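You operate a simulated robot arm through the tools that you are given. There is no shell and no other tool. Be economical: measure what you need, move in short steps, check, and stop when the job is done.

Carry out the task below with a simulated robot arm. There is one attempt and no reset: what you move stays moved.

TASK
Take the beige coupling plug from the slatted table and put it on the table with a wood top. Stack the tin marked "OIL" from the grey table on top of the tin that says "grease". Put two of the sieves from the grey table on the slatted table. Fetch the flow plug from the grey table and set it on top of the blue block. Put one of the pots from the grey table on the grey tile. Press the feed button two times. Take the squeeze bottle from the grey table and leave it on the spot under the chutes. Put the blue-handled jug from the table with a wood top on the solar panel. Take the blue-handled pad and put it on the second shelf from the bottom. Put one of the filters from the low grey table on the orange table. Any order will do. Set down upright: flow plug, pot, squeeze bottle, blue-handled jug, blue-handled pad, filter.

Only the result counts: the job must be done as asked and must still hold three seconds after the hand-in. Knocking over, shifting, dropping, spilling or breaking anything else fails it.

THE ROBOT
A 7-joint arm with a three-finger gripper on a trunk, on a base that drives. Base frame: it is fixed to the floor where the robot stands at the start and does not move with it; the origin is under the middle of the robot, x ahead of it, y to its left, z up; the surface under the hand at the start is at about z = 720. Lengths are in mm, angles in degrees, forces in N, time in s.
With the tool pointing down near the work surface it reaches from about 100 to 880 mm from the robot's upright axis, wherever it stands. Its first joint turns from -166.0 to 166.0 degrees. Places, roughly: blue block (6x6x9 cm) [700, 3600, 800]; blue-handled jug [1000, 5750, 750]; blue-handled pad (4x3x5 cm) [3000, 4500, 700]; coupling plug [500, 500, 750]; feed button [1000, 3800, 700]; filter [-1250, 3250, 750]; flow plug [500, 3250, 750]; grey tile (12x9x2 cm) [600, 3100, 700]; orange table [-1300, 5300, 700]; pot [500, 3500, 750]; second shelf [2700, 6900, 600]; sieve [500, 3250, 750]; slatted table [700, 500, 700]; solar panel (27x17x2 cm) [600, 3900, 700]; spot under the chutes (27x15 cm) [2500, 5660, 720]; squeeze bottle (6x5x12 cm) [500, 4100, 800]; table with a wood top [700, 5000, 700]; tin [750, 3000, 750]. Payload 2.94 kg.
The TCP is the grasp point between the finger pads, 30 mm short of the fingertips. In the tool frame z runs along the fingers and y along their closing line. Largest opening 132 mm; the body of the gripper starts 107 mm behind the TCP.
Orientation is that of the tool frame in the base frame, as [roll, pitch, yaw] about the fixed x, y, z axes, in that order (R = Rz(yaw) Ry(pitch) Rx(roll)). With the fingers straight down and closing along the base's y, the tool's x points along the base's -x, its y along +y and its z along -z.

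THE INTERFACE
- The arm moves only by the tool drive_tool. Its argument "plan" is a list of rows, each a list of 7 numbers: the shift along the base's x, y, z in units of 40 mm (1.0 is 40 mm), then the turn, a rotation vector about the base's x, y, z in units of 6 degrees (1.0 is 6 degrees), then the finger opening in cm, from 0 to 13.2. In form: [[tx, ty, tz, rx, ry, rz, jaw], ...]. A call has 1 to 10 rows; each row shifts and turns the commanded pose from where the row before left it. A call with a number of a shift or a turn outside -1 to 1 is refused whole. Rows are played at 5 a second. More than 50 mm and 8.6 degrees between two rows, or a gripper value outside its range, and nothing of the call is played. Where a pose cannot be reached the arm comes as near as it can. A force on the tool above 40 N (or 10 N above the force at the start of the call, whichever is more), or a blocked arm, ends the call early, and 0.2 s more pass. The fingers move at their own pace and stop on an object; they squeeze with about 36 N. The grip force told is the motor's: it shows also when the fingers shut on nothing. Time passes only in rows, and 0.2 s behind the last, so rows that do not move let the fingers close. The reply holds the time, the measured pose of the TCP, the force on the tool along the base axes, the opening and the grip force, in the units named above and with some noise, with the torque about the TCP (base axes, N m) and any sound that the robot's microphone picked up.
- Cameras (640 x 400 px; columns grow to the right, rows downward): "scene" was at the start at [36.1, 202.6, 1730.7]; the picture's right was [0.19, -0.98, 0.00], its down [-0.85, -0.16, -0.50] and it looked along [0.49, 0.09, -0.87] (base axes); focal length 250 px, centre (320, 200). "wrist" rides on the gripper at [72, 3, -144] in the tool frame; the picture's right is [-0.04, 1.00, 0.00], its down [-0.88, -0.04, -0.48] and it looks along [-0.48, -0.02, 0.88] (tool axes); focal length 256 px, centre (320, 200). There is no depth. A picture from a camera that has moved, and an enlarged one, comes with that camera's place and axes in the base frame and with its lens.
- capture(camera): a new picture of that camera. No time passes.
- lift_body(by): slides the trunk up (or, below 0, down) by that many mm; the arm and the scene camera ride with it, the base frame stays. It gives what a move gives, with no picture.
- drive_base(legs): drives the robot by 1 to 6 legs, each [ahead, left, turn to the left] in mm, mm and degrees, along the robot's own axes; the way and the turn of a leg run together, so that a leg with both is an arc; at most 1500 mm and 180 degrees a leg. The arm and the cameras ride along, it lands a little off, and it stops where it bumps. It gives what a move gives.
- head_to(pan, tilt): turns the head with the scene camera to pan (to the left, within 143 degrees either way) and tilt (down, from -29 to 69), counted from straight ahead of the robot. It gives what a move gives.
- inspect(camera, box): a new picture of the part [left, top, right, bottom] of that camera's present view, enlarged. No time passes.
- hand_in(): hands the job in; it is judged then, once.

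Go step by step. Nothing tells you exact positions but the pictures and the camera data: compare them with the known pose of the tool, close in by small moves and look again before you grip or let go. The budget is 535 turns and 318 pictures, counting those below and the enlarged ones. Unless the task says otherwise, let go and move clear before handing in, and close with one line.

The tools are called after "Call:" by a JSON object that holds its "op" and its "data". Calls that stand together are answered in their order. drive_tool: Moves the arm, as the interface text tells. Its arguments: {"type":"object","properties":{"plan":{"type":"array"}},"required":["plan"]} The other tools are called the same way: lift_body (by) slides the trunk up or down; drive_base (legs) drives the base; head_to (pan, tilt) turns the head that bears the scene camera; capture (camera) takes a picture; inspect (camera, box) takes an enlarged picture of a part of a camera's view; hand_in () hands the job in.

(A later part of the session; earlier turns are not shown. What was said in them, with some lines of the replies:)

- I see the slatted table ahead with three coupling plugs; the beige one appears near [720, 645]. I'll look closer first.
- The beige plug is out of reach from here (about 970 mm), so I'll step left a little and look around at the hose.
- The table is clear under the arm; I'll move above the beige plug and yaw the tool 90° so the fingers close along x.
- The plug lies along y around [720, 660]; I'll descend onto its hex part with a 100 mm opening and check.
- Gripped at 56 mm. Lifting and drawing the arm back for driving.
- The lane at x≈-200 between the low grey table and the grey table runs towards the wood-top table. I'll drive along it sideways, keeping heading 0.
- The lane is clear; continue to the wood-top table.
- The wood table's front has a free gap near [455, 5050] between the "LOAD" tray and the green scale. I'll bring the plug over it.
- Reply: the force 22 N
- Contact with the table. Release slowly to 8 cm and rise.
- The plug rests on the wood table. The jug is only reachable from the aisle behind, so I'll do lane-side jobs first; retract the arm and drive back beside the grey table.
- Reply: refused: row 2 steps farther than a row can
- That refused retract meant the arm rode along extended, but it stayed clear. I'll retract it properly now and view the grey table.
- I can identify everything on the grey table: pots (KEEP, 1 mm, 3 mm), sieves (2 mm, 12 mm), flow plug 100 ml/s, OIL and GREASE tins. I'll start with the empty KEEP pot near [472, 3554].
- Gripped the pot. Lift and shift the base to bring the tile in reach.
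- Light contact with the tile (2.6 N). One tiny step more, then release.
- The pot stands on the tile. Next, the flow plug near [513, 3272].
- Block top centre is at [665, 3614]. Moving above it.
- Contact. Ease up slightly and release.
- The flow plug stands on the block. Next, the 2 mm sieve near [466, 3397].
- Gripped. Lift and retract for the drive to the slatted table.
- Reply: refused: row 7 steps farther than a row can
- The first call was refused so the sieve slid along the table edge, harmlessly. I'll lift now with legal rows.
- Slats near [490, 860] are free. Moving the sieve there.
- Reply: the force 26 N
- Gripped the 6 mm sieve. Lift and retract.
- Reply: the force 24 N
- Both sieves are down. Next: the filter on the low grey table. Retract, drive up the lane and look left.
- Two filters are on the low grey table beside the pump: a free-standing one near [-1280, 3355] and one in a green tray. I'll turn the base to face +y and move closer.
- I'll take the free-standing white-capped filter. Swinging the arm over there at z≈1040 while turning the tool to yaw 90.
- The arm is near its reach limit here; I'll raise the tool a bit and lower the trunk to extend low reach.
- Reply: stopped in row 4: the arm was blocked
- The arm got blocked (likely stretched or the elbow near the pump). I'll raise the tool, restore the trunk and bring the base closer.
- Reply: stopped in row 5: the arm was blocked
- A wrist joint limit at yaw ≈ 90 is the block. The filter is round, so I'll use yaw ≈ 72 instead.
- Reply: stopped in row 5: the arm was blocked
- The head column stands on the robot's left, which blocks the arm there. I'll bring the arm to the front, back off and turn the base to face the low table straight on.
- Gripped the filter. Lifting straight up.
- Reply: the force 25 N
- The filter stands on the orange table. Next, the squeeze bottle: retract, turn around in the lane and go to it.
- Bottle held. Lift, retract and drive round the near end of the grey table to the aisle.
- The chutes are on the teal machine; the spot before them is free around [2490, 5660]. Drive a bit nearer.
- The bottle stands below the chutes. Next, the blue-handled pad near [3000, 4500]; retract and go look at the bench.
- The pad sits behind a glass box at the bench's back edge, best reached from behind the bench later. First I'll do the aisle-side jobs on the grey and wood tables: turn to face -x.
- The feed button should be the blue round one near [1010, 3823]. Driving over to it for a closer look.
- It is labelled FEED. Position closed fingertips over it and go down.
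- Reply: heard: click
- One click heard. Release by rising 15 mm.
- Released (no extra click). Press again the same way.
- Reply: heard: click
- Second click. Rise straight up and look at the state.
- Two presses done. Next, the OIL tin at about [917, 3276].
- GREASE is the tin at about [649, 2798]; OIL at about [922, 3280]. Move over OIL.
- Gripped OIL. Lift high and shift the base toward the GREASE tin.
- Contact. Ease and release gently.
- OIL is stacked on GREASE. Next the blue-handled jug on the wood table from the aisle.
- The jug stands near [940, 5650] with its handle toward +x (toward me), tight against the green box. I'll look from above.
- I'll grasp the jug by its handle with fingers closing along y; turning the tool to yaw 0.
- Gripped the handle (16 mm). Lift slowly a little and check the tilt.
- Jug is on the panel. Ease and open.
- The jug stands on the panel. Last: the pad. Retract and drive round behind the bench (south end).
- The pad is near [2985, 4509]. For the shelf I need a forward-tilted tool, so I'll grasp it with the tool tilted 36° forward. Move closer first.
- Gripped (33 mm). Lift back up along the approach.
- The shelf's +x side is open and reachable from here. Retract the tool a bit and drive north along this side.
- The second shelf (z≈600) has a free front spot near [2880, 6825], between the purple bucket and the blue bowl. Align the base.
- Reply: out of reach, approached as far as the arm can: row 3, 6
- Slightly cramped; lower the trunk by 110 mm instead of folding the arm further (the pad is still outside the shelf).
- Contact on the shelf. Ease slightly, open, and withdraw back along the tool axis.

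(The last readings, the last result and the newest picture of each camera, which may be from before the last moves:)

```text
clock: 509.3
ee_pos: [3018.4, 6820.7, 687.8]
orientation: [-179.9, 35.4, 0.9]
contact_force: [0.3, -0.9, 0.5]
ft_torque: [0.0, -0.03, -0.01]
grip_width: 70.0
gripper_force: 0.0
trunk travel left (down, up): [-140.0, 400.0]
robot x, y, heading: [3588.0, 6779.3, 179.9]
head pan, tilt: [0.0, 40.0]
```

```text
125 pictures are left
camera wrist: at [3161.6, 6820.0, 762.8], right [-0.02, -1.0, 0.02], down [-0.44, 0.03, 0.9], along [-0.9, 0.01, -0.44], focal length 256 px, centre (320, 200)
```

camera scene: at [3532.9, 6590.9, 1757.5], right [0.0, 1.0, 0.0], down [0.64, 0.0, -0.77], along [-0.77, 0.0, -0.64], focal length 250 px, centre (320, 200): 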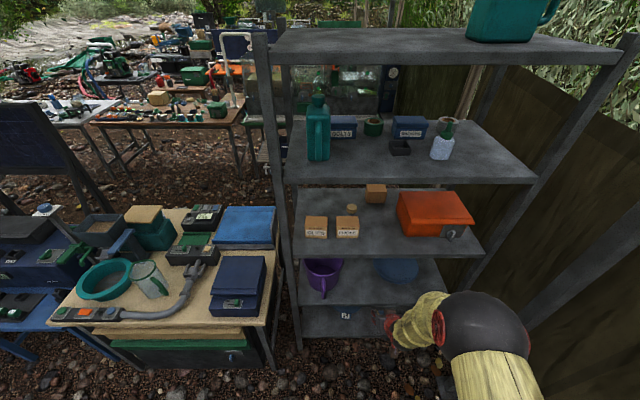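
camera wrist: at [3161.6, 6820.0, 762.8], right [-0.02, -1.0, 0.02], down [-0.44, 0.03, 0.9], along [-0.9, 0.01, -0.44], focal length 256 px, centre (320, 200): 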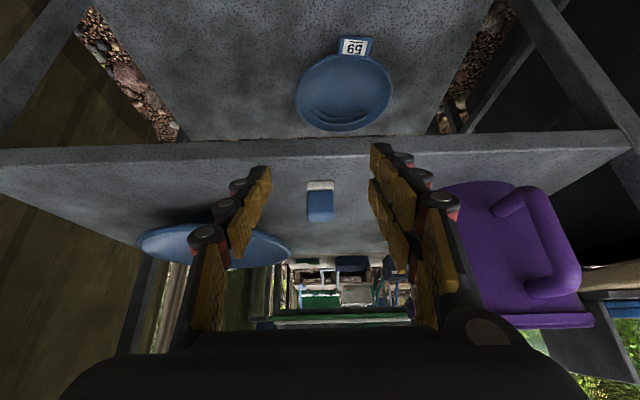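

Call:
{"op": "drive_tool", "data": {"plan": [[0.9, 0, 0.3, 0, 0, 0, 7], [0.5, 0, 0.6, 0, 0, 0, 7], [0, 0, 0, 0, 0, 0, 7]]}}

Call:
{"op": "inspect", "data": {"camera": "scene", "box": [280, 180, 500, 340]}}

```text
clock: 510.1
ee_pos: [3073.0, 6822.3, 722.0]
orientation: [-180.0, 35.4, 0.9]
contact_force: [0.3, 0.4, 0.4]
ft_torque: [-0.02, -0.01, 0.03]
grip_width: 70.0
gripper_force: 0.1
trunk travel left (down, up): [-140.0, 400.0]
robot x, y, heading: [3588.6, 6779.3, 179.7]
head pan, tilt: [0.0, 40.0]
```

```text
2.50 times, centred on (390, 260) of scene
camera zoom: at [3534.2, 6590.7, 1647.5], right [0.0, 1.0, 0.0], down [0.64, 0.0, -0.77], along [-0.77, 0.0, -0.64], focal length 625 px, centre (145, 50)
```

zoom: 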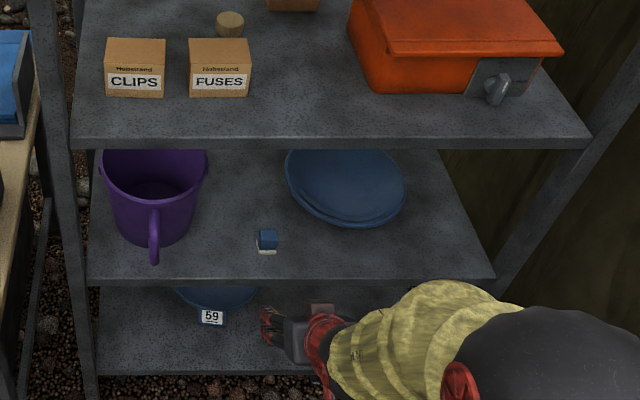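

The pad stands upright on the second shelf from the bottom and the arm is clear of it. Every part of the job is done, so I'm handing in.

Call:
{"op": "hand_in", "data": {}}

```text
The job is handed in.
```

I finished all ten jobs and handed in with the gripper empty and clear. For the tins, pots, sieves and filters I moved OIL onto GREASE, the pot marked KEEP, the 2 mm and 6 mm sieves, and the white-capped filter.
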